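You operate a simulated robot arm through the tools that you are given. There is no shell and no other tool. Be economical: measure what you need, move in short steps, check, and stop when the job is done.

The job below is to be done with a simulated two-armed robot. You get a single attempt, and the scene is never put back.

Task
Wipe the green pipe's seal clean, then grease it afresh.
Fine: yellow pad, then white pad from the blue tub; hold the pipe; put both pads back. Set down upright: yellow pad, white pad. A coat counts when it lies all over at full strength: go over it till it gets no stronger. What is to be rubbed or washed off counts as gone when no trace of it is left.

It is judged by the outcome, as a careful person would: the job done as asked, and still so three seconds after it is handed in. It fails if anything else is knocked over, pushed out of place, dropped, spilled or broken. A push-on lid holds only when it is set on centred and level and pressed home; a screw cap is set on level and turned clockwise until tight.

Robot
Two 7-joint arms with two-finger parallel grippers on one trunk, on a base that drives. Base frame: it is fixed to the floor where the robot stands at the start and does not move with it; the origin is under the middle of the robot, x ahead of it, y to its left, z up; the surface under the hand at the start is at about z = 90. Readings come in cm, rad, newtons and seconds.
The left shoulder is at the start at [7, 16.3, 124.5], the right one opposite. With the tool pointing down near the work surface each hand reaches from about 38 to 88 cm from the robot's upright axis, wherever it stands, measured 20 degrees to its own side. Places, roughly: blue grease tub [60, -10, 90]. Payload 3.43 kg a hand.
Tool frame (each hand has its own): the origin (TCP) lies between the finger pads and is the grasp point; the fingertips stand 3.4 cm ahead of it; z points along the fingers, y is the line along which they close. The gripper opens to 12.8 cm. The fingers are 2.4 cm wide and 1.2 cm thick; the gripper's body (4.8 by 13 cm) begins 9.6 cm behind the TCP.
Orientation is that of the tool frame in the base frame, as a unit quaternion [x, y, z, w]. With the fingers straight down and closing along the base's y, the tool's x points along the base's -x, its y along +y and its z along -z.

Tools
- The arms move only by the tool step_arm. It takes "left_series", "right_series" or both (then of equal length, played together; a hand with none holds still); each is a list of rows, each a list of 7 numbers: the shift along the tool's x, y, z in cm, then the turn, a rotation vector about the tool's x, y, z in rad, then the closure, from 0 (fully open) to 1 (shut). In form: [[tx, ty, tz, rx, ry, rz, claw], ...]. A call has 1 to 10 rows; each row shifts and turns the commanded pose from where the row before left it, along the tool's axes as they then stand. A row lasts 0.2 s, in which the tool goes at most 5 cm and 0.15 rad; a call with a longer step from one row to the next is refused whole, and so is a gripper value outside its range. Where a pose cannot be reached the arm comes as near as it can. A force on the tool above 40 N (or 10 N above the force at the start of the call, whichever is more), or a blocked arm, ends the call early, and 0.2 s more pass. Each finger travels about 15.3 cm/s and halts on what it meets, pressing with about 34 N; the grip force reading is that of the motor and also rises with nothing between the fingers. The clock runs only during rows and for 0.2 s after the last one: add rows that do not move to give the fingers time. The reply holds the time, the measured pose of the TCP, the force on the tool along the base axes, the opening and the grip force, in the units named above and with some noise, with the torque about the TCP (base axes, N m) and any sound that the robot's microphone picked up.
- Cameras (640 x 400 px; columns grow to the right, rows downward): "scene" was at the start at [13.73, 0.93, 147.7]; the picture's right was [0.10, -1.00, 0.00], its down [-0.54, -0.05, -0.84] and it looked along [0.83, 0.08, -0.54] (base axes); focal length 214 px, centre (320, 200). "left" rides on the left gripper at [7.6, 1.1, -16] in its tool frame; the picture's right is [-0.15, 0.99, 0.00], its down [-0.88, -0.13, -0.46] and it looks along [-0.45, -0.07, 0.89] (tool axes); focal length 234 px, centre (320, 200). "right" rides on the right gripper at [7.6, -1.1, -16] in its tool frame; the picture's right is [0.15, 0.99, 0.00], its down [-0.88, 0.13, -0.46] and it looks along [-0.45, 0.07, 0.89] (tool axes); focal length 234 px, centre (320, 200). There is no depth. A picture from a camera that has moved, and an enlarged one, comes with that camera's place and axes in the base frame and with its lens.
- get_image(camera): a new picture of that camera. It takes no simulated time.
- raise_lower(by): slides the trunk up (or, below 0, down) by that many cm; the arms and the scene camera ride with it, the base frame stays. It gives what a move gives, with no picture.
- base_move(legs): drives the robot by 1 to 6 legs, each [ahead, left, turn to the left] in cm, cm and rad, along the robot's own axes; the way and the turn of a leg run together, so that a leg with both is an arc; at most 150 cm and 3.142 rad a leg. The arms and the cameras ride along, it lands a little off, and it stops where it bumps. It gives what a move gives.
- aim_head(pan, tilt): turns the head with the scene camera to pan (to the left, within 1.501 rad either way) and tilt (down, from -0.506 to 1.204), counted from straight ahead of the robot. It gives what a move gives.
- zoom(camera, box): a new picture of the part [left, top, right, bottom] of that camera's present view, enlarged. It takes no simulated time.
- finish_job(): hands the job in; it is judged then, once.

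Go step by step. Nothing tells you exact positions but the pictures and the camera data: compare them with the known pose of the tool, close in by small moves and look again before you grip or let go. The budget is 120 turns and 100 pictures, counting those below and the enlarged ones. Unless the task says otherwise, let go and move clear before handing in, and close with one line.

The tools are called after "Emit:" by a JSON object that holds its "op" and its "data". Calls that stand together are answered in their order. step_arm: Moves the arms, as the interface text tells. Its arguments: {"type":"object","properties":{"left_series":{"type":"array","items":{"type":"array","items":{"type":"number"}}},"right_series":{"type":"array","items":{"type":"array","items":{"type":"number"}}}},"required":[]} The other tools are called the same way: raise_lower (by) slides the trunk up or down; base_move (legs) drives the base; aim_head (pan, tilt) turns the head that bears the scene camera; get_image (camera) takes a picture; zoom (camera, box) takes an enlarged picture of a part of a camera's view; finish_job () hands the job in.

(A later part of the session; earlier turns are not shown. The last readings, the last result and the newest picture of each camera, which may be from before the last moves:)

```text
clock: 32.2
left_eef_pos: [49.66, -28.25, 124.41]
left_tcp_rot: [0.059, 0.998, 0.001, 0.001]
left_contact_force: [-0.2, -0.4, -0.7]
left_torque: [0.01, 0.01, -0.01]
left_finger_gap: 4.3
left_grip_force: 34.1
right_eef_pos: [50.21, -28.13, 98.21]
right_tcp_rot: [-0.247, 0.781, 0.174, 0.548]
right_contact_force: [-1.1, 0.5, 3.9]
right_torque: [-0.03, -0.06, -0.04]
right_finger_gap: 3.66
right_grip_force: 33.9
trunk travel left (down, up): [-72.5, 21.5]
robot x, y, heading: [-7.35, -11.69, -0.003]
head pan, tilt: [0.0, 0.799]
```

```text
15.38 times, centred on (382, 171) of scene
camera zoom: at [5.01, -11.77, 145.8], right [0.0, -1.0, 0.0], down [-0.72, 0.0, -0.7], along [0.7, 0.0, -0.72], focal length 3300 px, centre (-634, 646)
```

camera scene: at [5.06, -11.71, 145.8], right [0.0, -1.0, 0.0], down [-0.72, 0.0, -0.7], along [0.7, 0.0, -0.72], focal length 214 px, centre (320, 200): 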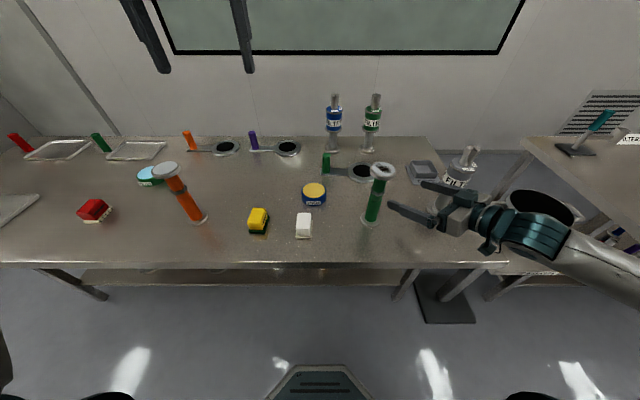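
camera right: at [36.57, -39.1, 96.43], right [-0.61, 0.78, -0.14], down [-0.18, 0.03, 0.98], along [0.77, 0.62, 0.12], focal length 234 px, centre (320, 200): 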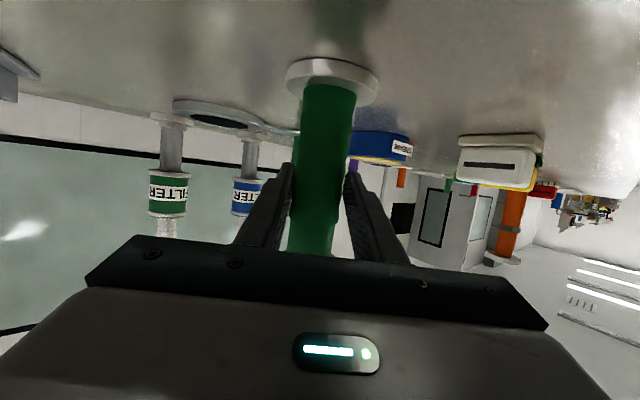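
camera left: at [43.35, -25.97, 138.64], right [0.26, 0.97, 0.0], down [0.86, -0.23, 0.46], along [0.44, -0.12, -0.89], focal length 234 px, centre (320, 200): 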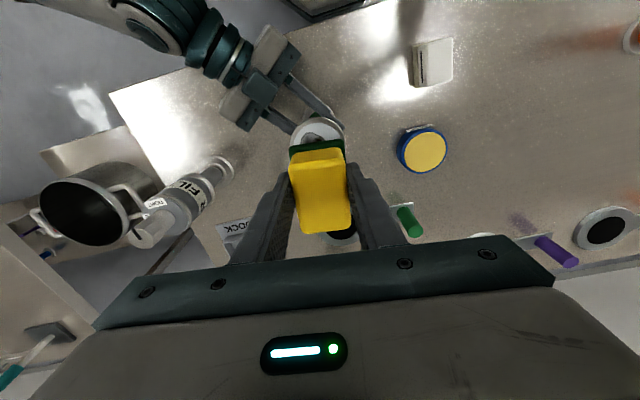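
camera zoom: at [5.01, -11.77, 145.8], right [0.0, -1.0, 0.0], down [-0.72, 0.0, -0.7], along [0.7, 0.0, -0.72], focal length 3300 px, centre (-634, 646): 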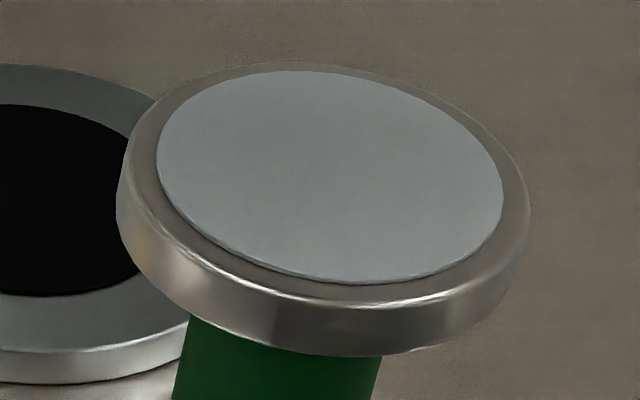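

Clean. I'll return the yellow pad to its place.

Emit:
{"op": "step_arm", "data": {"left_series": [[0.84, 4.46, 0, 0, 0, 0, 1], [0.84, 4.46, 0, 0, 0, 0, 1], [0.84, 4.46, 0, 0, 0, 0, 1], [0.84, 4.46, 0, 0, 0, 0, 1], [0.84, 4.46, 0, 0, 0, 0, 1], [0.84, 4.46, 0, 0, 0, 0, 1], [0.84, 4.46, 0, 0, 0, 0, 1], [0.84, 4.46, 0, 0, 0, 0, 1], [0, 0, 0, 0, 0, 0, 1]]}}

Emit:
{"op": "step_arm", "data": {"left_series": [[0, 0, 4.5, 0, 0, 0, 1], [0, 0, 4.5, 0, 0, 0, 1], [0, 0, 4.5, 0, 0, 0, 1], [0, 0, 4.5, 0, 0, 0, 1], [0, 0, 4.5, 0, 0, 0, 1], [0, 0, 3, 0, 0, 0, 1], [0, 0, 1.5, 0, 0, 0, 1], [0, 0, 0.8, 0, 0, 0, 1], [0, 0, 0, 0, 0, 0, 1]]}}

Emit:
{"op": "zoom", "data": {"camera": "scene", "box": [220, 160, 320, 260]}}

```text
clock: 34.2
left_eef_pos: [46.98, 7.62, 124.27]
left_tcp_rot: [0.06, 0.998, 0.001, 0.0]
left_contact_force: [-0.2, 0.3, 0.4]
left_torque: [0.02, 0.0, -0.04]
left_finger_gap: 4.31
left_grip_force: 34.3
right_eef_pos: [50.2, -27.97, 98.12]
right_tcp_rot: [-0.245, 0.78, 0.173, 0.549]
right_contact_force: [-0.7, 3.3, 4.2]
right_torque: [0.04, 0.05, 0.03]
right_finger_gap: 3.68
right_grip_force: 33.6
trunk travel left (down, up): [-72.5, 21.5]
robot x, y, heading: [-8.04, -11.6, -0.0]
head pan, tilt: [0.0, 0.799]
```

```text
clock: 36.2
left_eef_pos: [47.26, 7.95, 96.48]
left_tcp_rot: [0.059, 0.998, 0.0, 0.0]
left_contact_force: [-0.2, 0.4, -0.9]
left_torque: [0.0, 0.01, -0.01]
left_finger_gap: 4.3
left_grip_force: 33.8
right_eef_pos: [50.34, -28.08, 98.15]
right_tcp_rot: [-0.245, 0.781, 0.172, 0.548]
right_contact_force: [-0.6, -0.9, 2.8]
right_torque: [-0.02, 0.01, -0.03]
right_finger_gap: 3.67
right_grip_force: 33.9
trunk travel left (down, up): [-72.5, 21.5]
robot x, y, heading: [-7.98, -12.08, 0.002]
head pan, tilt: [0.0, 0.799]
```

```text
4.00 times, centred on (270, 210) of scene
camera zoom: at [5.01, -11.74, 145.8], right [0.0, -1.0, 0.0], down [-0.72, 0.0, -0.7], along [0.7, 0.0, -0.72], focal length 858 px, centre (520, 160)
```

zoom: 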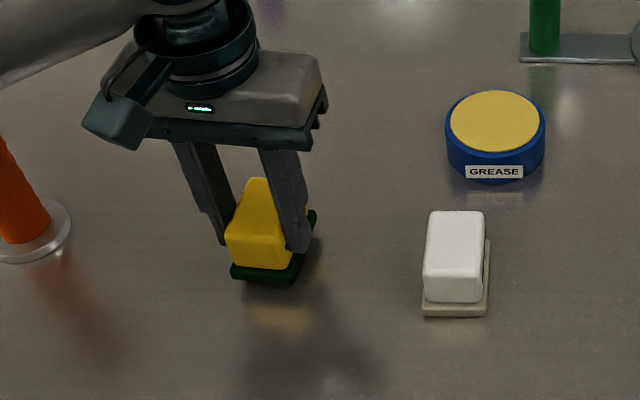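

About 0.9 cm remains; I'll ease it down and check the force before releasing.

Emit:
{"op": "step_arm", "data": {"left_series": [[0, 0, 0.4, 0, 0, 0, 1], [0, 0, 0.3, 0, 0, 0, 1], [0, 0, 0.2, 0, 0, 0, 1], [0, 0, 0, 0, 0, 0, 1]]}}

```text
clock: 37.2
left_eef_pos: [47.15, 8.01, 95.57]
left_tcp_rot: [0.059, 0.998, 0.001, 0.0]
left_contact_force: [-0.5, -0.1, -1.5]
left_torque: [0.0, -0.01, 0.02]
left_finger_gap: 4.28
left_grip_force: 33.8
right_eef_pos: [50.39, -28.03, 98.18]
right_tcp_rot: [-0.246, 0.781, 0.172, 0.548]
right_contact_force: [-0.3, -0.2, 3.5]
right_torque: [-0.01, 0.0, 0.0]
right_finger_gap: 3.67
right_grip_force: 34.1
trunk travel left (down, up): [-72.5, 21.5]
robot x, y, heading: [-8.03, -11.37, -0.006]
head pan, tilt: [0.0, 0.799]
```

Emit:
{"op": "step_arm", "data": {"left_series": [[0, 0, 0.1, 0, 0, 0, 1], [0, 0, 0, 0, 0, 0, 1]]}}

Emit:
{"op": "step_arm", "data": {"left_series": [[0, 0, 0.1, 0, 0, 0, 1], [0, 0, 0, 0, 0, 0, 1]]}}

Emit:
{"op": "zoom", "data": {"camera": "scene", "box": [220, 160, 320, 260]}}

```text
clock: 37.8
left_eef_pos: [47.28, 7.9, 95.53]
left_tcp_rot: [0.058, 0.998, 0.0, 0.0]
left_contact_force: [-0.7, 0.4, 0.2]
left_torque: [0.0, -0.01, -0.02]
left_finger_gap: 4.28
left_grip_force: 33.8
right_eef_pos: [50.3, -28.07, 98.14]
right_tcp_rot: [-0.246, 0.781, 0.173, 0.547]
right_contact_force: [-1.0, 0.6, 3.4]
right_torque: [0.0, 0.0, 0.01]
right_finger_gap: 3.71
right_grip_force: 33.9
trunk travel left (down, up): [-72.5, 21.5]
robot x, y, heading: [-8.06, -11.61, -0.004]
head pan, tilt: [0.0, 0.799]
```

```text
clock: 38.4
left_eef_pos: [47.18, 8.02, 95.52]
left_tcp_rot: [0.059, 0.998, 0.0, 0.0]
left_contact_force: [-0.6, 0.2, -1.6]
left_torque: [-0.01, -0.01, 0.03]
left_finger_gap: 4.3
left_grip_force: 33.8
right_eef_pos: [50.25, -28.0, 98.09]
right_tcp_rot: [-0.245, 0.781, 0.172, 0.548]
right_contact_force: [-1.0, -1.2, 3.8]
right_torque: [0.0, -0.03, -0.01]
right_finger_gap: 3.68
right_grip_force: 33.9
trunk travel left (down, up): [-72.5, 21.5]
robot x, y, heading: [-7.84, -11.92, -0.004]
head pan, tilt: [0.0, 0.799]
```

```text
4.00 times, centred on (270, 210) of scene
camera zoom: at [5.02, -11.74, 145.8], right [0.0, -1.0, 0.0], down [-0.72, 0.0, -0.7], along [0.7, 0.0, -0.72], focal length 858 px, centre (520, 160)
```

zoom: 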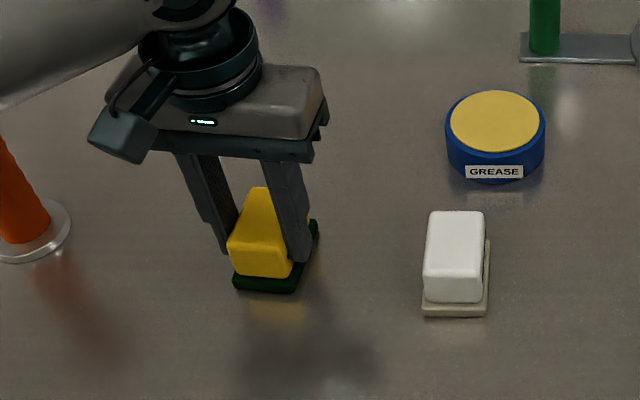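

The pad seems about 0.2 cm short of its first height (it slid up a bit in the grip). I'll lower it a little more.

Emit:
{"op": "step_arm", "data": {"left_series": [[0, 0, 0.12, 0, 0, 0, 1], [0, 0, 0, 0, 0, 0, 1]]}}

Emit:
{"op": "step_arm", "data": {"left_series": [[0, 0, 0.1, 0, 0, 0, 1], [0, 0, 0, 0, 0, 0, 1]]}}

```text
clock: 39.0
left_eef_pos: [47.19, 8.02, 95.25]
left_tcp_rot: [0.06, 0.998, 0.0, 0.0]
left_contact_force: [-0.5, -0.1, 0.0]
left_torque: [0.0, 0.02, 0.01]
left_finger_gap: 4.29
left_grip_force: 33.8
right_eef_pos: [50.26, -27.97, 98.04]
right_tcp_rot: [-0.246, 0.781, 0.172, 0.547]
right_contact_force: [-0.4, -0.1, 3.2]
right_torque: [0.0, -0.03, 0.02]
right_finger_gap: 3.68
right_grip_force: 33.9
trunk travel left (down, up): [-72.5, 21.5]
robot x, y, heading: [-7.63, -12.09, -0.0]
head pan, tilt: [0.0, 0.799]
```

```text
clock: 39.6
left_eef_pos: [47.44, 7.94, 95.28]
left_tcp_rot: [0.058, 0.998, 0.001, 0.0]
left_contact_force: [0.3, -0.2, -0.9]
left_torque: [0.0, 0.03, -0.01]
left_finger_gap: 4.32
left_grip_force: 34.2
right_eef_pos: [50.18, -28.04, 98.2]
right_tcp_rot: [-0.245, 0.781, 0.172, 0.548]
right_contact_force: [-1.9, -1.2, 2.7]
right_torque: [-0.04, -0.01, -0.03]
right_finger_gap: 3.7
right_grip_force: 33.3
trunk travel left (down, up): [-72.5, 21.5]
robot x, y, heading: [-7.72, -11.92, 0.001]
head pan, tilt: [0.0, 0.799]
```

Emit:
{"op": "step_arm", "data": {"left_series": [[0, 0, 0.1, 0, 0, 0, 1], [0, 0, 0, 0, 0, 0, 1]]}}

Emit:
{"op": "zoom", "data": {"camera": "scene", "box": [220, 160, 320, 260]}}

```text
clock: 40.2
left_eef_pos: [47.13, 7.9, 95.35]
left_tcp_rot: [0.058, 0.998, 0.0, 0.0]
left_contact_force: [-1.6, -0.1, 6.8]
left_torque: [0.04, 0.23, 0.0]
left_finger_gap: 4.29
left_grip_force: 33.4
right_eef_pos: [50.31, -27.98, 98.14]
right_tcp_rot: [-0.246, 0.781, 0.173, 0.548]
right_contact_force: [1.3, -0.2, 0.7]
right_torque: [0.09, -0.13, -0.02]
right_finger_gap: 3.7
right_grip_force: 33.7
trunk travel left (down, up): [-72.5, 21.5]
robot x, y, heading: [-7.89, -11.79, -0.001]
head pan, tilt: [0.0, 0.799]
```

```text
4.00 times, centred on (270, 210) of scene
camera zoom: at [4.99, -11.75, 145.81], right [0.0, -1.0, 0.0], down [-0.72, 0.0, -0.7], along [0.7, 0.0, -0.72], focal length 858 px, centre (520, 160)
```

zoom: 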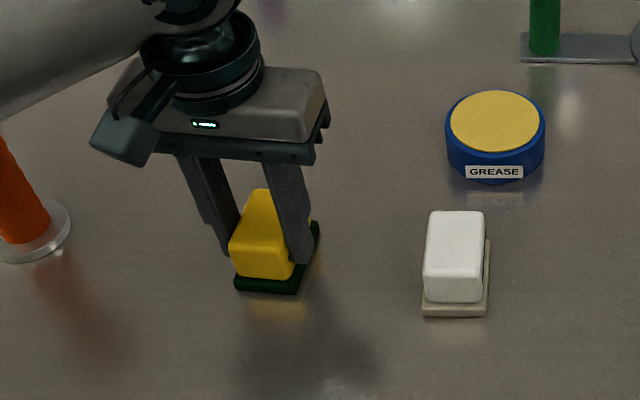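

Contact felt. I'll release, lift, and move over the white pad.

Emit:
{"op": "step_arm", "data": {"left_series": [[0, 0, 0, 0, 0, 0, 0.6], [0, 0, 0, 0, 0, 0, 0.4], [0, 0, 0, 0, 0, 0, 0.3], [0, 0, -3, 0, 0, 0, 0.3], [0, 0, -4.5, 0, 0, 0, 0.3], [0, 0, -4.5, 0, 0, 0, 0.3], [0, 0, 0, 0, 0, 0, 0.3]]}}

Emit:
{"op": "step_arm", "data": {"left_series": [[-0.1, -3.7, 0, 0, 0, 0, 0.3], [-0.1, -3.7, 0, 0, 0, 0, 0.3], [-0.1, -3.7, 0, 0, 0, 0, 0.3], [-0.1, -3.6, 0, 0, 0, 0, 0.3], [0, 0, 0, 0, 0, -0.08, 0.2], [0, 0, 0, 0, 0, 0, 0.2]]}}

Emit:
{"op": "get_image", "data": {"camera": "left"}}

Emit:
{"op": "zoom", "data": {"camera": "scene", "box": [220, 140, 340, 260]}}

```text
clock: 41.8
left_eef_pos: [47.3, 7.92, 107.22]
left_tcp_rot: [0.058, 0.998, -0.001, 0.0]
left_contact_force: [-0.2, 0.0, -0.3]
left_torque: [-0.01, -0.04, -0.01]
left_finger_gap: 8.94
left_grip_force: 0.1
right_eef_pos: [50.34, -28.08, 98.2]
right_tcp_rot: [-0.246, 0.781, 0.173, 0.547]
right_contact_force: [-1.2, 0.3, 1.5]
right_torque: [0.01, -0.01, -0.05]
right_finger_gap: 3.68
right_grip_force: 34.4
trunk travel left (down, up): [-72.5, 21.5]
robot x, y, heading: [-8.0, -11.67, 0.005]
head pan, tilt: [0.0, 0.799]
```

```text
clock: 43.2
left_eef_pos: [45.94, -6.58, 107.17]
left_tcp_rot: [0.019, 1.0, 0.0, 0.0]
left_contact_force: [-0.3, -0.6, 0.2]
left_torque: [0.0, -0.02, -0.02]
left_finger_gap: 10.23
left_grip_force: 0.2
right_eef_pos: [50.23, -28.08, 98.13]
right_tcp_rot: [-0.245, 0.781, 0.172, 0.548]
right_contact_force: [0.4, 0.2, 3.7]
right_torque: [-0.11, -0.02, 0.05]
right_finger_gap: 3.69
right_grip_force: 34.2
trunk travel left (down, up): [-72.5, 21.5]
robot x, y, heading: [-7.93, -11.92, 0.001]
head pan, tilt: [0.0, 0.799]
```

```text
62 pictures are left
camera left: at [38.49, -5.28, 123.27], right [0.18, 0.98, 0.0], down [0.88, -0.16, 0.46], along [0.45, -0.08, -0.89], focal length 234 px, centre (320, 200)
```

left: 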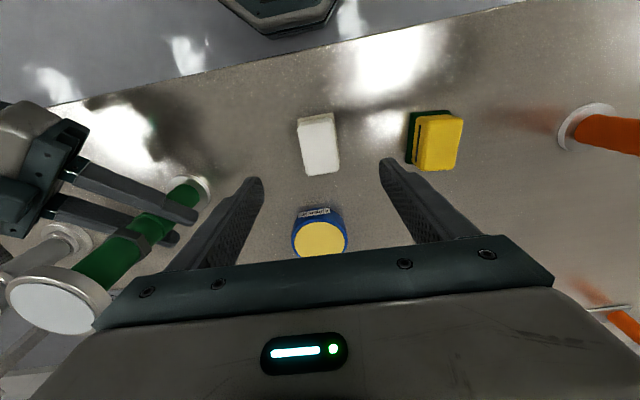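

```text
3.33 times, centred on (280, 200) of scene
camera zoom: at [5.04, -11.77, 145.8], right [0.0, -1.0, 0.0], down [-0.72, 0.0, -0.7], along [0.7, 0.0, -0.72], focal length 715 px, centre (453, 200)
```

zoom: 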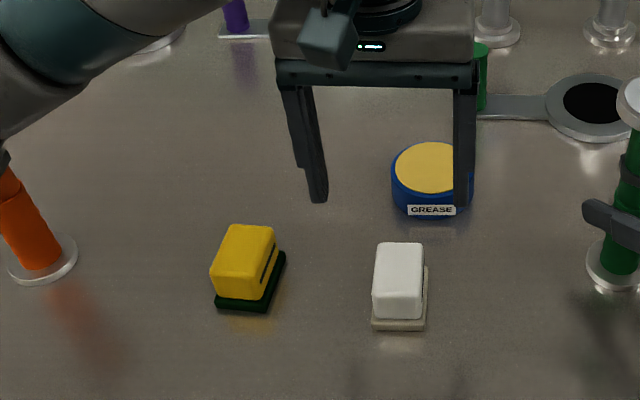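

Yellow is back upright. The white pad sits about 0.5 cm toward me in the tool frame, so I'll correct and descend partway.

Emit:
{"op": "step_arm", "data": {"left_series": [[0.45, -0.15, 2, 0, 0, 0.045, 0.3], [0, 0, 3, 0, 0, 0, 0.3], [0, 0, 3, 0, 0, 0, 0.3], [0, 0, 0, 0, 0, 0, 0.3]]}}

Emit:
{"op": "get_image", "data": {"camera": "left"}}

Emit:
{"op": "zoom", "data": {"camera": "scene", "box": [260, 160, 360, 260]}}

```text
clock: 44.2
left_eef_pos: [45.39, -6.77, 99.15]
left_tcp_rot: [0.043, 0.999, -0.001, 0.0]
left_contact_force: [-0.2, -0.1, 0.4]
left_torque: [0.01, 0.0, 0.04]
left_finger_gap: 8.95
left_grip_force: 0.1
right_eef_pos: [50.25, -28.11, 98.29]
right_tcp_rot: [-0.245, 0.781, 0.172, 0.548]
right_contact_force: [0.9, -0.8, 2.6]
right_torque: [-0.06, -0.01, 0.01]
right_finger_gap: 3.66
right_grip_force: 34.3
trunk travel left (down, up): [-72.5, 21.5]
robot x, y, heading: [-7.99, -11.79, 0.002]
head pan, tilt: [0.0, 0.799]
```

```text
60 pictures are left
camera left: at [38.12, -4.94, 115.25], right [0.23, 0.97, 0.0], down [0.87, -0.2, 0.46], along [0.44, -0.1, -0.89], focal length 234 px, centre (320, 200)
```

left: 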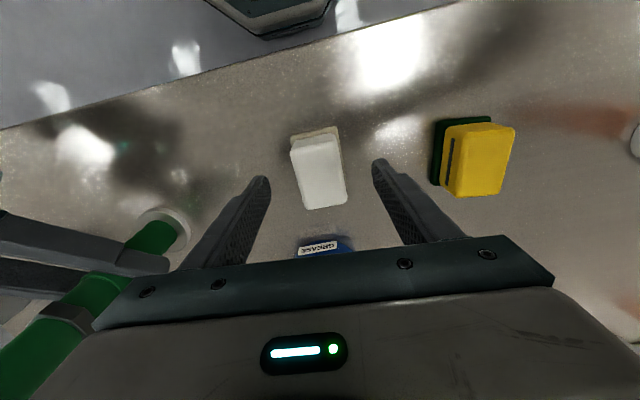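

```text
4.00 times, centred on (310, 210) of scene
camera zoom: at [5.03, -11.75, 145.8], right [0.0, -1.0, 0.0], down [-0.72, 0.0, -0.7], along [0.7, 0.0, -0.72], focal length 858 px, centre (360, 160)
```

zoom: 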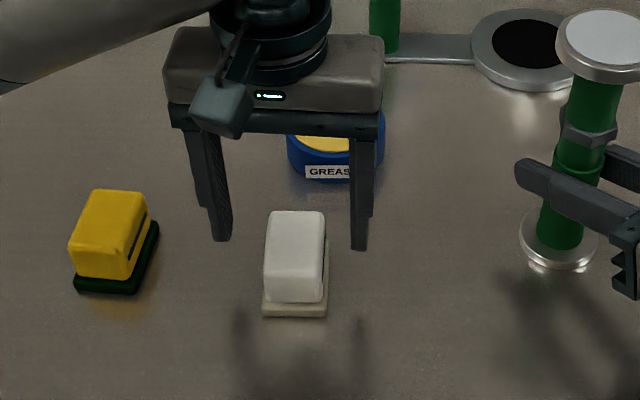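

Alignment matches the earlier grasp. I'll descend and close.

Emit:
{"op": "step_arm", "data": {"left_series": [[0.2, -0.1, 2.0, 0, 0, 0, 0.3], [0, 0, 1.4, 0, 0, 0, 0.3], [0, 0, 0, 0, 0, 0, 0.5], [0, 0, 0, 0, 0, 0, 0.6], [0, 0, 0, 0, 0, 0, 0.65], [0, 0, 0, 0, 0, 0, 0.7], [0, 0, 0, 0, 0, 0, 0.8], [0, 0, 0, 0, 0, 0, 1], [0, 0, 0, 0, 0, 0, 1]]}}

Emit:
{"op": "zoom", "data": {"camera": "scene", "box": [260, 160, 360, 260]}}

Emit:
{"op": "get_image", "data": {"camera": "left"}}

```text
clock: 46.2
left_eef_pos: [45.38, -6.89, 95.84]
left_tcp_rot: [0.043, 0.999, 0.0, 0.0]
left_contact_force: [-0.6, -0.3, 0.3]
left_torque: [0.02, -0.03, 0.0]
left_finger_gap: 4.28
left_grip_force: 33.9
right_eef_pos: [50.33, -28.08, 98.22]
right_tcp_rot: [-0.245, 0.781, 0.171, 0.548]
right_contact_force: [0.9, -1.1, 3.5]
right_torque: [-0.03, -0.01, -0.01]
right_finger_gap: 3.66
right_grip_force: 34.1
trunk travel left (down, up): [-72.5, 21.5]
robot x, y, heading: [-7.81, -11.45, 0.002]
head pan, tilt: [0.0, 0.799]
```

```text
4.00 times, centred on (310, 210) of scene
camera zoom: at [5.03, -11.75, 145.8], right [0.0, -1.0, 0.0], down [-0.72, 0.0, -0.7], along [0.7, 0.0, -0.72], focal length 858 px, centre (360, 160)
```

zoom: 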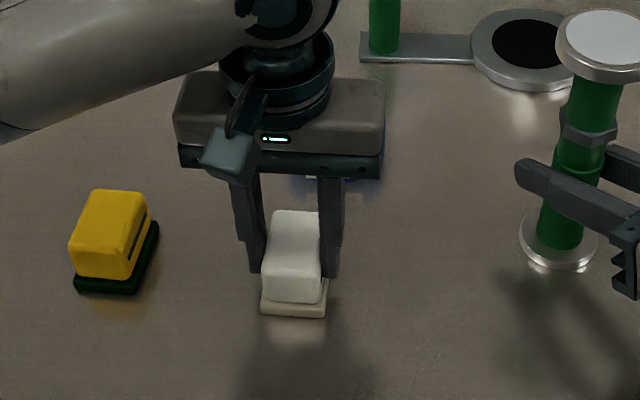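

```text
57 pictures are left
camera left: at [37.93, -5.05, 111.89], right [0.23, 0.97, 0.0], down [0.87, -0.2, 0.46], along [0.44, -0.1, -0.89], focal length 234 px, centre (320, 200)
```

left: 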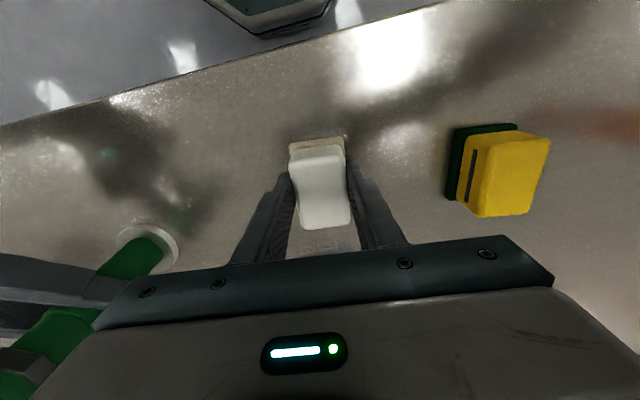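

White pad gripped. I'll lift it and move to just short of the tub to look inside.

Emit:
{"op": "step_arm", "data": {"left_series": [[0, 0, -3, 0, 0, 0, 1], [0, 0, -4, 0, 0, 0, 1], [0, 0, -4, 0, 0, 0, 1], [-3.8, -0.4, 0, 0, 0, 0, 1], [-3.8, -0.4, 0, 0, 0, 0, 1], [-3.8, -0.4, 0, 0, 0, 0, 1], [-3.7, -0.4, 0, 0, 0, 0, 1], [0, 0, 0, 0, 0, 0, 1]]}}

Emit:
{"op": "zoom", "data": {"camera": "scene", "box": [270, 130, 360, 220]}}

Emit:
{"op": "get_image", "data": {"camera": "left"}}

```text
clock: 48.0
left_eef_pos: [60.17, -9.69, 106.68]
left_tcp_rot: [0.041, 0.999, -0.001, 0.0]
left_contact_force: [0.8, -0.1, -0.3]
left_torque: [-0.01, 0.02, 0.01]
left_finger_gap: 4.31
left_grip_force: 34.2
right_eef_pos: [50.29, -28.05, 98.18]
right_tcp_rot: [-0.245, 0.781, 0.172, 0.549]
right_contact_force: [-0.9, -0.5, 2.6]
right_torque: [0.15, 0.02, 0.01]
right_finger_gap: 3.69
right_grip_force: 33.6
trunk travel left (down, up): [-72.5, 21.5]
robot x, y, heading: [-7.8, -12.01, -0.006]
head pan, tilt: [0.0, 0.799]
```

```text
4.44 times, centred on (315, 175) of scene
camera zoom: at [5.01, -11.7, 145.8], right [0.0, -1.0, 0.0], down [-0.72, 0.0, -0.7], along [0.7, 0.0, -0.72], focal length 953 px, centre (342, 311)
```

zoom: 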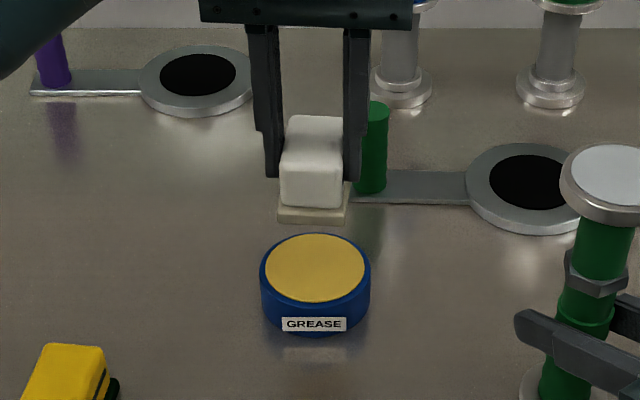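

```text
55 pictures are left
camera left: at [52.74, -7.94, 122.68], right [0.23, 0.97, 0.0], down [0.87, -0.2, 0.46], along [0.44, -0.1, -0.89], focal length 234 px, centre (320, 200)
```

left: 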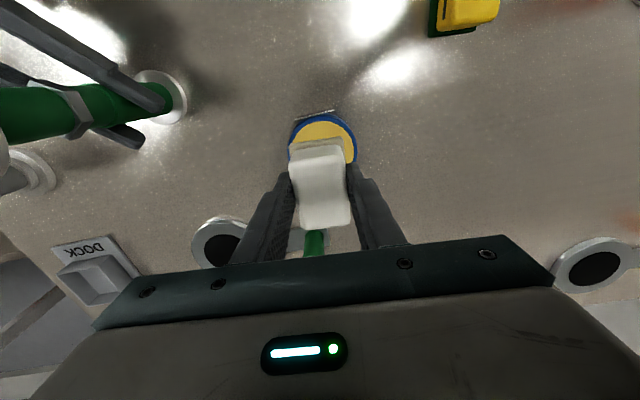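

The tub is open and the grease is nearly flush with the rim. I'll shift 0.5 cm back and go down near the surface.

Emit:
{"op": "step_arm", "data": {"left_series": [[0.5, 0, 3, 0, 0, 0, 1], [0, 0, 3, 0, 0, 0, 1], [0, 0, 0.9, 0, 0, 0, 1], [0, 0, 0, 0, 0, 0, 1]]}}

Emit:
{"op": "zoom", "data": {"camera": "scene", "box": [280, 150, 350, 220]}}

```text
clock: 49.0
left_eef_pos: [59.64, -9.74, 99.76]
left_tcp_rot: [0.041, 0.999, 0.0, 0.0]
left_contact_force: [-0.6, -0.1, -0.5]
left_torque: [0.0, 0.07, -0.01]
left_finger_gap: 4.3
left_grip_force: 33.4
right_eef_pos: [50.3, -28.06, 98.15]
right_tcp_rot: [-0.245, 0.781, 0.172, 0.548]
right_contact_force: [-0.4, -0.5, 4.0]
right_torque: [-0.02, -0.02, -0.01]
right_finger_gap: 3.69
right_grip_force: 34.2
trunk travel left (down, up): [-72.5, 21.5]
robot x, y, heading: [-8.14, -11.67, 0.004]
head pan, tilt: [0.0, 0.799]
```

```text
5.71 times, centred on (315, 185) of scene
camera zoom: at [5.03, -11.75, 145.8], right [0.0, -1.0, 0.0], down [-0.72, 0.0, -0.7], along [0.7, 0.0, -0.72], focal length 1226 px, centre (349, 286)
```

zoom: 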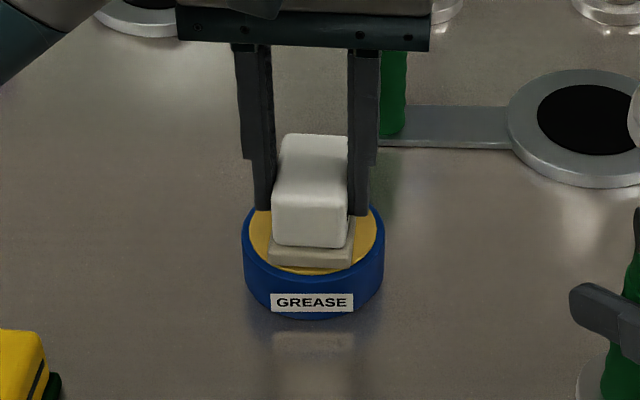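

Well centred just above the grease. I'll lower it in small steps.

Emit:
{"op": "step_arm", "data": {"left_series": [[0, 0, 0.3, 0, 0, 0, 1], [0, 0, 0, 0, 0, 0, 1]]}}

Emit:
{"op": "step_arm", "data": {"left_series": [[0, 0, 0.2, 0, 0, 0, 1], [0, 0, 0, 0, 0, 0, 1]]}}

Emit:
{"op": "step_arm", "data": {"left_series": [[0, 0, 0.2, 0, 0, 0, 1], [0, 0, 0, 0, 0, 0, 1]]}}

```text
clock: 49.6
left_eef_pos: [59.73, -9.84, 99.57]
left_tcp_rot: [0.042, 0.999, -0.001, 0.001]
left_contact_force: [0.7, -0.7, 1.8]
left_torque: [0.07, -0.03, -0.01]
left_finger_gap: 4.3
left_grip_force: 33.3
right_eef_pos: [50.34, -28.07, 98.15]
right_tcp_rot: [-0.246, 0.781, 0.172, 0.548]
right_contact_force: [1.3, -0.6, 3.3]
right_torque: [0.01, -0.1, 0.03]
right_finger_gap: 3.69
right_grip_force: 33.8
trunk travel left (down, up): [-72.5, 21.5]
robot x, y, heading: [-7.76, -11.68, -0.0]
head pan, tilt: [0.0, 0.799]
```

```text
clock: 50.2
left_eef_pos: [59.68, -9.66, 99.47]
left_tcp_rot: [0.04, 0.999, -0.001, 0.002]
left_contact_force: [3.3, -0.1, 19.4]
left_torque: [0.2, 0.23, -0.04]
left_finger_gap: 4.29
left_grip_force: 34.0
right_eef_pos: [50.13, -28.03, 98.1]
right_tcp_rot: [-0.245, 0.781, 0.172, 0.548]
right_contact_force: [-0.2, -0.8, -0.1]
right_torque: [-0.03, -0.02, -0.01]
right_finger_gap: 3.67
right_grip_force: 34.0
trunk travel left (down, up): [-72.5, 21.5]
robot x, y, heading: [-7.81, -11.8, -0.001]
head pan, tilt: [0.0, 0.799]
```

```text
clock: 50.8
left_eef_pos: [59.57, -9.71, 99.26]
left_tcp_rot: [0.041, 0.999, 0.001, 0.001]
left_contact_force: [7.1, 3.1, 27.6]
left_torque: [0.09, -0.07, -0.12]
left_finger_gap: 4.35
left_grip_force: 34.0
right_eef_pos: [50.11, -27.93, 98.23]
right_tcp_rot: [-0.247, 0.781, 0.173, 0.547]
right_contact_force: [0.0, 0.2, 1.2]
right_torque: [0.0, 0.0, 0.02]
right_finger_gap: 3.66
right_grip_force: 33.7
trunk travel left (down, up): [-72.5, 21.5]
robot x, y, heading: [-7.96, -11.92, 0.003]
head pan, tilt: [0.0, 0.799]
```

Firm contact at about 28 N. I'll ease a bit, rub slightly, then lift and look.

Emit:
{"op": "step_arm", "data": {"left_series": [[0, 0, -0.15, 0, 0, 0, 1], [0, 0.3, 0, 0, 0, 0, 1], [0, -0.6, 0, 0, 0, 0, 1], [0, 0.3, 0, 0, 0, 0, 1], [0, 0, 0, 0, 0, 0, 1], [0, 0, -1, 0, 0, 0, 1], [0, 0, -4, 0, 0, 0, 1], [0, 0, -4, 0, 0, 0, 1], [0, 0, 0, 0, 0, 0, 1]]}}

Emit:
{"op": "zoom", "data": {"camera": "scene", "box": [270, 130, 360, 220]}}

Emit:
{"op": "zoom", "data": {"camera": "left", "box": [260, 80, 380, 180]}}

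```text
clock: 52.8
left_eef_pos: [59.59, -9.8, 108.23]
left_tcp_rot: [0.042, 0.999, 0.0, -0.001]
left_contact_force: [-0.3, 0.0, -0.4]
left_torque: [0.0, 0.05, 0.01]
left_finger_gap: 4.28
left_grip_force: 33.8
right_eef_pos: [50.22, -27.96, 98.09]
right_tcp_rot: [-0.245, 0.781, 0.172, 0.548]
right_contact_force: [-1.4, -1.0, 0.9]
right_torque: [-0.07, 0.04, -0.03]
right_finger_gap: 3.68
right_grip_force: 34.3
trunk travel left (down, up): [-72.5, 21.5]
robot x, y, heading: [-8.12, -11.76, -0.003]
head pan, tilt: [0.0, 0.799]
```

```text
4.44 times, centred on (315, 175) of scene
camera zoom: at [5.05, -11.75, 145.8], right [0.0, -1.0, 0.0], down [-0.72, 0.0, -0.7], along [0.7, 0.0, -0.72], focal length 953 px, centre (342, 311)
```

zoom: 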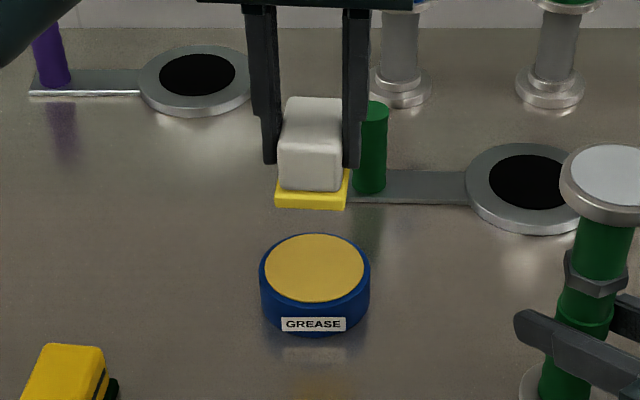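

```text
4.00 times, centred on (320, 130) of left
camera zoom: at [52.24, -7.96, 124.26], right [0.23, 0.97, 0.0], down [0.87, -0.2, 0.45], along [0.44, -0.1, -0.89], focal length 937 px, centre (320, 480)
```

zoom: 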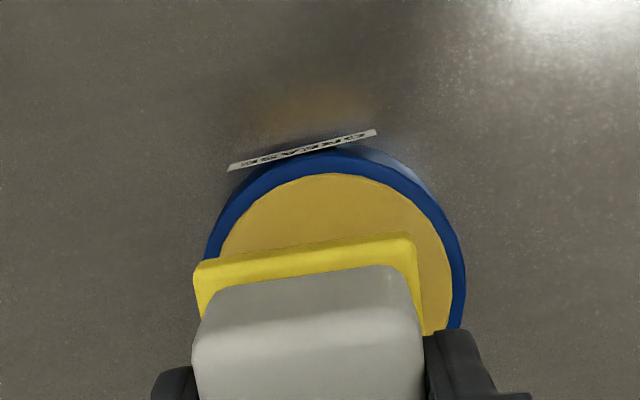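

The pad is loaded with yellow grease. I'll carry it to the seal.

Emit:
{"op": "step_arm", "data": {"left_series": [[0, 0, -4, 0, 0, 0, 1], [0, 0, -4, 0, 0, 0, 1], [0, 0, -4, 0, 0, 0, 1], [0, 0, -4, 0, 0, 0, 1], [1.64, -3.84, 0, 0, 0, 0, 1], [1.64, -3.84, 0, 0, 0, 0, 1], [1.64, -3.84, 0, 0, 0, 0, 1], [1.64, -3.84, 0, 0, 0, 0, 1], [1.64, -3.84, 0, 0, 0, 0, 1], [0, 0, 0, 0, 0, 0, 1]]}}

Emit:
{"op": "step_arm", "data": {"left_series": [[0, 0, 3, 0, 0, 0, 1], [0, 0, 3, 0, 0, 0, 1], [0, 0, 0.9, 0, 0, 0, 1], [0, 0, 0, 0, 0, 0, 1]]}}

Emit:
{"op": "zoom", "data": {"camera": "scene", "box": [340, 130, 420, 210]}}

```text
clock: 55.0
left_eef_pos: [50.07, -27.89, 124.28]
left_tcp_rot: [0.04, 0.999, -0.001, -0.001]
left_contact_force: [-0.2, 1.0, -0.7]
left_torque: [-0.01, 0.02, -0.01]
left_finger_gap: 4.31
left_grip_force: 34.3
right_eef_pos: [50.27, -28.12, 98.25]
right_tcp_rot: [-0.245, 0.781, 0.172, 0.548]
right_contact_force: [-0.9, -2.4, 2.6]
right_torque: [0.0, 0.07, 0.0]
right_finger_gap: 3.69
right_grip_force: 34.2
trunk travel left (down, up): [-72.5, 21.5]
robot x, y, heading: [-7.86, -11.59, -0.001]
head pan, tilt: [0.0, 0.799]
```

```text
clock: 56.0
left_eef_pos: [50.08, -27.95, 117.2]
left_tcp_rot: [0.041, 0.999, 0.0, 0.0]
left_contact_force: [-0.9, 0.7, -0.9]
left_torque: [-0.04, 0.02, -0.01]
left_finger_gap: 4.3
left_grip_force: 33.9
right_eef_pos: [50.32, -28.05, 98.12]
right_tcp_rot: [-0.246, 0.781, 0.173, 0.547]
right_contact_force: [-0.3, -1.0, 3.0]
right_torque: [-0.05, -0.02, -0.02]
right_finger_gap: 3.66
right_grip_force: 34.0
trunk travel left (down, up): [-72.5, 21.5]
robot x, y, heading: [-7.53, -12.32, 0.005]
head pan, tilt: [0.0, 0.799]
```

```text
5.00 times, centred on (380, 170) of scene
camera zoom: at [5.03, -11.76, 145.8], right [0.0, -1.0, 0.0], down [-0.72, 0.0, -0.7], along [0.7, 0.0, -0.72], focal length 1072 px, centre (20, 350)
```

zoom: 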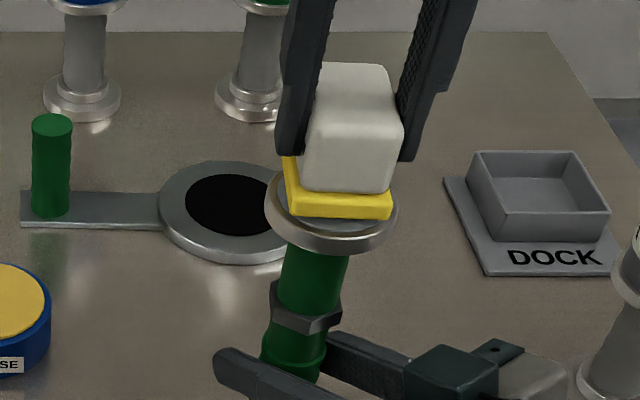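

Nearly touching. I'll lower by small steps to light contact.

Emit:
{"op": "step_arm", "data": {"left_series": [[0.3, 0, 0.4, 0, 0, 0, 1], [0, 0, 0, 0, 0, 0, 1]]}}

Emit:
{"op": "step_arm", "data": {"left_series": [[0, 0, 0.2, 0, 0, 0, 1], [0, 0, 0, 0, 0, 0, 1]]}}

```text
clock: 56.6
left_eef_pos: [49.7, -28.12, 116.86]
left_tcp_rot: [0.041, 0.999, 0.0, 0.0]
left_contact_force: [0.0, -0.5, -1.1]
left_torque: [0.0, 0.01, 0.01]
left_finger_gap: 4.31
left_grip_force: 33.6
right_eef_pos: [50.31, -28.05, 98.1]
right_tcp_rot: [-0.245, 0.781, 0.172, 0.548]
right_contact_force: [0.2, -0.6, 3.0]
right_torque: [-0.04, -0.03, -0.06]
right_finger_gap: 3.67
right_grip_force: 34.4
trunk travel left (down, up): [-72.5, 21.5]
robot x, y, heading: [-8.15, -11.68, -0.001]
head pan, tilt: [0.0, 0.799]
```

```text
clock: 57.2
left_eef_pos: [49.77, -28.22, 116.62]
left_tcp_rot: [0.041, 0.999, 0.0, 0.0]
left_contact_force: [0.1, -0.1, -1.4]
left_torque: [0.01, 0.01, -0.02]
left_finger_gap: 4.27
left_grip_force: 34.2
right_eef_pos: [50.32, -28.16, 98.07]
right_tcp_rot: [-0.246, 0.781, 0.172, 0.547]
right_contact_force: [-0.1, -1.2, 3.3]
right_torque: [-0.06, -0.03, -0.02]
right_finger_gap: 3.66
right_grip_force: 33.8
trunk travel left (down, up): [-72.5, 21.5]
robot x, y, heading: [-7.93, -11.98, 0.003]
head pan, tilt: [0.0, 0.799]
```

Emit:
{"op": "step_arm", "data": {"left_series": [[0, 0, 0.2, 0, 0, 0, 1], [0, 0, 0, 0, 0, 0, 1]]}}

Emit:
{"op": "step_arm", "data": {"left_series": [[0, 0, 0.12, 0, 0, 0, 1], [0, 0, 0, 0, 0, 0, 1]]}}

```text
clock: 57.8
left_eef_pos: [49.62, -28.06, 116.46]
left_tcp_rot: [0.042, 0.999, 0.0, 0.0]
left_contact_force: [0.0, 0.3, -1.2]
left_torque: [0.03, -0.01, -0.01]
left_finger_gap: 4.29
left_grip_force: 34.3
right_eef_pos: [50.37, -28.12, 98.16]
right_tcp_rot: [-0.246, 0.78, 0.174, 0.548]
right_contact_force: [-0.4, -0.1, 3.4]
right_torque: [-0.02, -0.02, -0.01]
right_finger_gap: 3.69
right_grip_force: 33.2
trunk travel left (down, up): [-72.5, 21.5]
robot x, y, heading: [-7.77, -11.74, 0.003]
head pan, tilt: [0.0, 0.799]
```

```text
clock: 58.4
left_eef_pos: [49.61, -28.15, 116.65]
left_tcp_rot: [0.041, 0.999, -0.001, 0.0]
left_contact_force: [1.3, 0.8, 7.8]
left_torque: [0.04, 0.0, 0.02]
left_finger_gap: 4.27
left_grip_force: 33.9
right_eef_pos: [50.33, -28.08, 98.1]
right_tcp_rot: [-0.245, 0.781, 0.172, 0.548]
right_contact_force: [2.0, -1.4, 1.7]
right_torque: [0.16, -0.41, -0.01]
right_finger_gap: 3.67
right_grip_force: 34.4
trunk travel left (down, up): [-72.5, 21.5]
robot x, y, heading: [-7.96, -11.97, 0.001]
head pan, tilt: [0.0, 0.799]
```

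Contact at about 8 N. I'll spread with strokes across the whole face.

Emit:
{"op": "step_arm", "data": {"left_series": [[0, 1.8, 0.05, 0, 0, 0, 1], [0, -1.8, 0, 0, 0, 0, 1], [0, -1.8, 0, 0, 0, 0, 1], [1.2, 0, 0, 0, 0, 0, 1], [0, 1.8, 0, 0, 0, 0, 1], [0, 1.8, 0, 0, 0, 0, 1], [-2.4, 0, 0, 0, 0, 0, 1], [0, -1.8, 0, 0, 0, 0, 1], [0, -1.8, 0, 0, 0, 0, 1], [1.2, 1.8, 0, 0, 0, 0, 1]]}}

Emit:
{"op": "step_arm", "data": {"left_series": [[1.2, 0, 0, 0, 0, 0, 1], [-2.4, 0, 0, 0, 0, 0, 1], [2.4, 1.2, 0, 0, 0, 0, 1], [-2.4, 0, 0, 0, 0, 0, 1], [2.4, -2.4, 0, 0, 0, 0, 1], [-2.4, 0, 0, 0, 0, 0, 1], [1.2, 1.2, 0, 0, 0, 0, 1], [0, 0, -4, 0, 0, 0, 1], [0, 0, -4, 0, 0, 0, 1], [0, 0, 0, 0, 0, 0, 1]]}}

Emit:
{"op": "zoom", "data": {"camera": "scene", "box": [358, 145, 406, 190]}}

```text
clock: 60.6
left_eef_pos: [49.4, -28.32, 116.6]
left_tcp_rot: [0.042, 0.999, -0.003, 0.0]
left_contact_force: [4.8, -6.5, 18.2]
left_torque: [-0.33, -0.34, -0.02]
left_finger_gap: 4.31
left_grip_force: 34.2
right_eef_pos: [50.21, -27.87, 98.15]
right_tcp_rot: [-0.247, 0.781, 0.172, 0.548]
right_contact_force: [-1.9, 3.2, -2.8]
right_torque: [-0.92, -0.34, -0.02]
right_finger_gap: 3.67
right_grip_force: 33.9
trunk travel left (down, up): [-72.5, 21.5]
robot x, y, heading: [-7.9, -11.94, -0.006]
head pan, tilt: [0.0, 0.799]
```

```text
clock: 62.8
left_eef_pos: [49.86, -28.2, 124.46]
left_tcp_rot: [0.042, 0.999, 0.0, -0.001]
left_contact_force: [0.1, -0.2, -1.3]
left_torque: [0.02, -0.01, 0.01]
left_finger_gap: 4.3
left_grip_force: 34.1
right_eef_pos: [50.22, -27.99, 98.17]
right_tcp_rot: [-0.245, 0.78, 0.172, 0.549]
right_contact_force: [0.4, 0.7, -0.5]
right_torque: [0.12, -0.17, 0.02]
right_finger_gap: 3.69
right_grip_force: 33.9
trunk travel left (down, up): [-72.5, 21.5]
robot x, y, heading: [-8.25, -11.9, 0.006]
head pan, tilt: [0.0, 0.799]
```

```text
8.89 times, centred on (382, 168) of scene
camera zoom: at [5.13, -11.72, 145.79], right [0.0, -1.0, 0.0], down [-0.72, 0.0, -0.7], along [0.7, 0.0, -0.72], focal length 1906 px, centre (-231, 489)
```

zoom: 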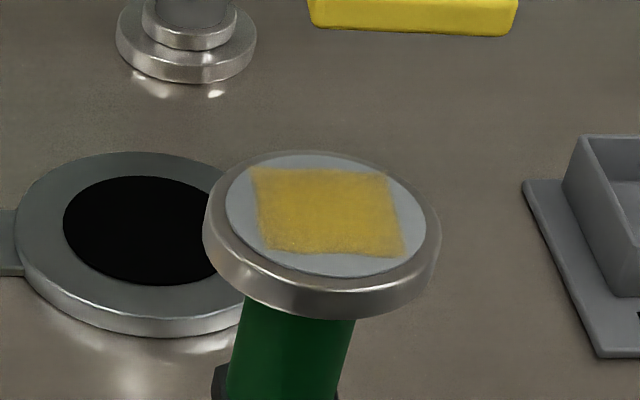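

The coat only covers the middle square so far, so the effective contact is smaller than the pad. I'll use slower, wider strokes out past the seal's rim.

Emit:
{"op": "step_arm", "data": {"left_series": [[0, 0, 4, 0, 0, 0, 1], [0, 0, 4, 0, 0, 0, 1], [0, 1.5, 0, 0, 0, 0, 1], [0, 1.3, 0, 0, 0, 0, 1], [1, 0, 0, 0, 0, 0, 1], [1, 0, 0, 0, 0, 0, 1], [0, -1.4, 0, 0, 0, 0, 1], [0, -1.4, 0, 0, 0, 0, 1], [0, -1.4, 0, 0, 0, 0, 1], [0, -1.4, 0, 0, 0, 0, 1]]}}

Emit:
{"op": "step_arm", "data": {"left_series": [[-1, 0, 0, 0, 0, 0, 1], [-1, 0, 0, 0, 0, 0, 1], [-1, 0, 0, 0, 0, 0, 1], [-1, 0, 0, 0, 0, 0, 1], [0, 1.4, 0, 0, 0, 0, 1], [0, 1.4, 0, 0, 0, 0, 1], [0, 1.4, 0, 0, 0, 0, 1], [0, 1.4, 0, 0, 0, 0, 1], [1, 0, 0, 0, 0, 0, 1], [1, 0, 0, 0, 0, 0, 1]]}}

Emit:
{"op": "zoom", "data": {"camera": "scene", "box": [358, 145, 406, 190]}}

```text
clock: 65.0
left_eef_pos: [47.33, -30.87, 116.38]
left_tcp_rot: [0.042, 0.999, 0.0, 0.001]
left_contact_force: [0.8, -0.7, -0.6]
left_torque: [0.03, 0.0, 0.0]
left_finger_gap: 4.29
left_grip_force: 33.9
right_eef_pos: [50.26, -27.97, 98.18]
right_tcp_rot: [-0.246, 0.781, 0.173, 0.548]
right_contact_force: [0.2, -1.3, 5.0]
right_torque: [-0.12, 0.25, 0.11]
right_finger_gap: 3.7
right_grip_force: 34.1
trunk travel left (down, up): [-72.5, 21.5]
robot x, y, heading: [-8.1, -11.75, -0.001]
head pan, tilt: [0.0, 0.799]
```

```text
clock: 67.2
left_eef_pos: [50.0, -25.33, 116.53]
left_tcp_rot: [0.043, 0.999, 0.0, 0.001]
left_contact_force: [0.1, -0.6, -0.2]
left_torque: [0.03, 0.0, -0.04]
left_finger_gap: 4.31
left_grip_force: 33.8
right_eef_pos: [50.36, -28.01, 98.29]
right_tcp_rot: [-0.245, 0.782, 0.172, 0.547]
right_contact_force: [0.4, 0.7, 5.7]
right_torque: [0.05, -0.02, -0.09]
right_finger_gap: 3.67
right_grip_force: 34.1
trunk travel left (down, up): [-72.5, 21.5]
robot x, y, heading: [-7.72, -11.83, -0.0]
head pan, tilt: [0.0, 0.799]
```

```text
8.89 times, centred on (382, 168) of scene
camera zoom: at [5.01, -11.74, 145.8], right [0.0, -1.0, 0.0], down [-0.72, 0.0, -0.7], along [0.7, 0.0, -0.72], focal length 1906 px, centre (-231, 489)
```

zoom: 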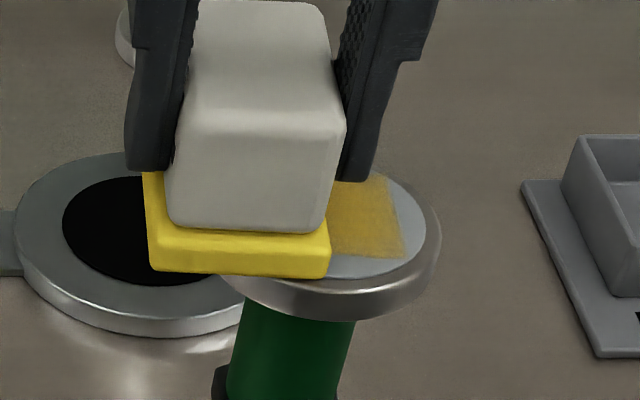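

There's no contact force here, so the pad was riding just above. I'll lower until it presses again.

Emit:
{"op": "step_arm", "data": {"left_series": [[0, -1.2, 0.15, 0, 0, 0, 1], [0, 0, 0, 0, 0, 0, 1]]}}

Emit:
{"op": "step_arm", "data": {"left_series": [[0, 0, 0.12, 0, 0, 0, 1], [0, 0, 0, 0, 0, 0, 1]]}}

```text
clock: 67.8
left_eef_pos: [49.71, -26.37, 116.54]
left_tcp_rot: [0.042, 0.999, -0.001, 0.0]
left_contact_force: [-1.3, 3.1, 11.7]
left_torque: [0.18, 0.3, -0.09]
left_finger_gap: 4.29
left_grip_force: 33.6
right_eef_pos: [50.23, -28.16, 98.22]
right_tcp_rot: [-0.246, 0.781, 0.172, 0.548]
right_contact_force: [5.4, -1.6, 1.3]
right_torque: [0.64, -0.4, -0.03]
right_finger_gap: 3.67
right_grip_force: 34.1
trunk travel left (down, up): [-72.5, 21.5]
robot x, y, heading: [-8.2, -11.53, -0.002]
head pan, tilt: [0.0, 0.799]
```

```text
clock: 68.4
left_eef_pos: [49.69, -26.46, 116.33]
left_tcp_rot: [0.041, 0.999, 0.0, 0.0]
left_contact_force: [-1.8, 4.6, 28.4]
left_torque: [0.35, -0.02, 0.04]
left_finger_gap: 4.32
left_grip_force: 34.0
right_eef_pos: [50.33, -27.95, 98.16]
right_tcp_rot: [-0.245, 0.781, 0.171, 0.548]
right_contact_force: [9.8, -3.8, 0.0]
right_torque: [0.43, -0.33, -0.1]
right_finger_gap: 3.66
right_grip_force: 34.0
trunk travel left (down, up): [-72.5, 21.5]
robot x, y, heading: [-7.72, -11.58, -0.006]
head pan, tilt: [0.0, 0.799]
```

Force is about 28 N now. I'll stroke at this offset and look.

Emit:
{"op": "step_arm", "data": {"left_series": [[1, 0, -0.05, 0, 0, 0, 1], [1, 0, 0, 0, 0, 0, 1], [-1.5, 0, 0, 0, 0, 0, 1], [-1.5, 0, 0, 0, 0, 0, 1], [-1, 0, 0, 0, 0, 0, 1], [1, 0, 0, 0, 0, 0, 1], [1, 0, 0, 0, 0, 0, 1]]}}

Emit:
{"op": "step_arm", "data": {"left_series": [[0, -1.5, 0, 0, 0, 0, 1], [0, -1.5, 0, 0, 0, 0, 1], [1, 0, 0, 0, 0, 0, 1], [1, 0, 0, 0, 0, 0, 1], [-1.5, 0, 0, 0, 0, 0, 1], [-1.5, 0, 0, 0, 0, 0, 1], [-1, 0, 0, 0, 0, 0, 1], [1, 0, 0, 0, 0, 0, 1], [1, 0, 0, 0, 0, 0, 1]]}}

Emit:
{"op": "zoom", "data": {"camera": "scene", "box": [358, 145, 406, 190]}}

```text
clock: 70.0
left_eef_pos: [49.73, -26.45, 116.17]
left_tcp_rot: [0.043, 0.999, 0.0, 0.0]
left_contact_force: [4.6, -0.4, 8.8]
left_torque: [-0.06, 0.03, 0.05]
left_finger_gap: 4.28
left_grip_force: 34.2
right_eef_pos: [50.28, -28.02, 98.06]
right_tcp_rot: [-0.246, 0.78, 0.173, 0.548]
right_contact_force: [-4.5, -1.5, 0.3]
right_torque: [-0.31, -0.57, 0.06]
right_finger_gap: 3.68
right_grip_force: 33.8
trunk travel left (down, up): [-72.5, 21.5]
robot x, y, heading: [-7.56, -11.73, 0.0]
head pan, tilt: [0.0, 0.799]
```

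```text
clock: 72.0
left_eef_pos: [49.42, -29.4, 116.17]
left_tcp_rot: [0.041, 0.999, -0.001, 0.0]
left_contact_force: [1.5, 0.4, 2.9]
left_torque: [0.08, -0.03, -0.08]
left_finger_gap: 4.3
left_grip_force: 33.8
right_eef_pos: [50.18, -28.06, 98.12]
right_tcp_rot: [-0.245, 0.781, 0.172, 0.548]
right_contact_force: [-2.4, 0.5, 0.4]
right_torque: [0.06, 0.02, -0.04]
right_finger_gap: 3.66
right_grip_force: 34.0
trunk travel left (down, up): [-72.5, 21.5]
robot x, y, heading: [-7.65, -11.66, -0.001]
head pan, tilt: [0.0, 0.799]
```

```text
8.89 times, centred on (382, 168) of scene
camera zoom: at [5.0, -11.72, 145.8], right [0.0, -1.0, 0.0], down [-0.72, 0.0, -0.7], along [0.7, 0.0, -0.72], focal length 1906 px, centre (-231, 489)
```

zoom: 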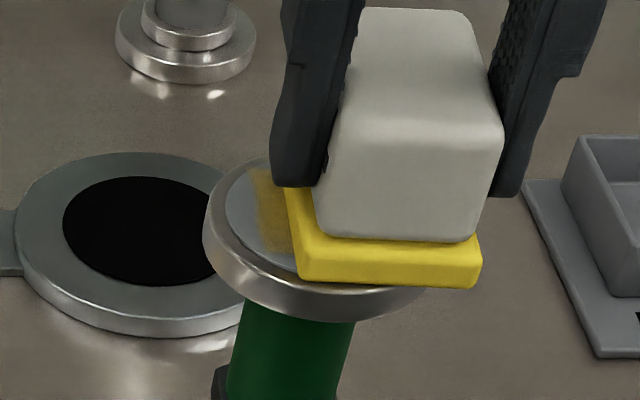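

The coated square's edge hasn't grown, so the coat area seems to be a fixed square in the seal. I'll do centred strokes, then lift and compare strength.

Emit:
{"op": "step_arm", "data": {"left_series": [[0, 1.3, 0.05, 0, 0, 0, 1], [1, 0, 0, 0, 0, 0, 1], [-1, -1, 0, 0, 0, 0, 1], [-1, 1, 0, 0, 0, 0, 1], [1, 1, 0, 0, 0, 0, 1], [0, -1, 0, 0, 0, 0, 1], [0, 0, 0, 0, 0, 0, 1], [0, 0, -4, 0, 0, 0, 1], [0, 0, -4, 0, 0, 0, 1], [0, 0, 0, 0, 0, 0, 1]]}}

Emit:
{"op": "zoom", "data": {"camera": "scene", "box": [358, 145, 406, 190]}}

Emit:
{"op": "zoom", "data": {"camera": "scene", "box": [368, 158, 396, 184]}}

```text
clock: 74.2
left_eef_pos: [49.51, -28.42, 124.25]
left_tcp_rot: [0.043, 0.999, 0.0, 0.0]
left_contact_force: [-0.2, -0.1, -0.8]
left_torque: [0.01, 0.02, 0.01]
left_finger_gap: 4.3
left_grip_force: 33.3
right_eef_pos: [50.27, -28.15, 98.17]
right_tcp_rot: [-0.245, 0.781, 0.172, 0.547]
right_contact_force: [-0.3, -1.0, 4.0]
right_torque: [-0.16, 0.28, -0.01]
right_finger_gap: 3.69
right_grip_force: 34.3
trunk travel left (down, up): [-72.5, 21.5]
robot x, y, heading: [-7.72, -11.76, 0.002]
head pan, tilt: [0.0, 0.799]
```

```text
8.89 times, centred on (382, 168) of scene
camera zoom: at [5.01, -11.76, 145.8], right [0.0, -1.0, 0.0], down [-0.72, 0.0, -0.7], along [0.7, 0.0, -0.72], focal length 1906 px, centre (-231, 489)
```

zoom: 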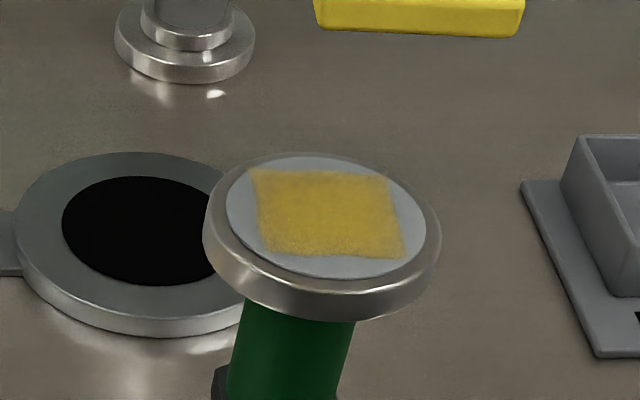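

```text
15.38 times, centred on (382, 171) of scene
camera zoom: at [5.01, -11.76, 145.8], right [0.0, -1.0, 0.0], down [-0.72, 0.0, -0.7], along [0.7, 0.0, -0.72], focal length 3300 px, centre (-634, 646)
```

zoom: 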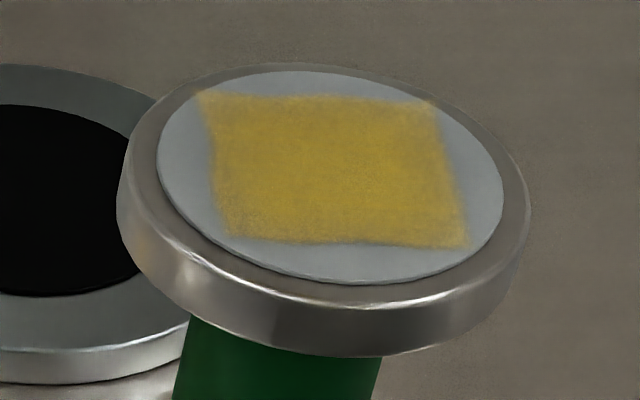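

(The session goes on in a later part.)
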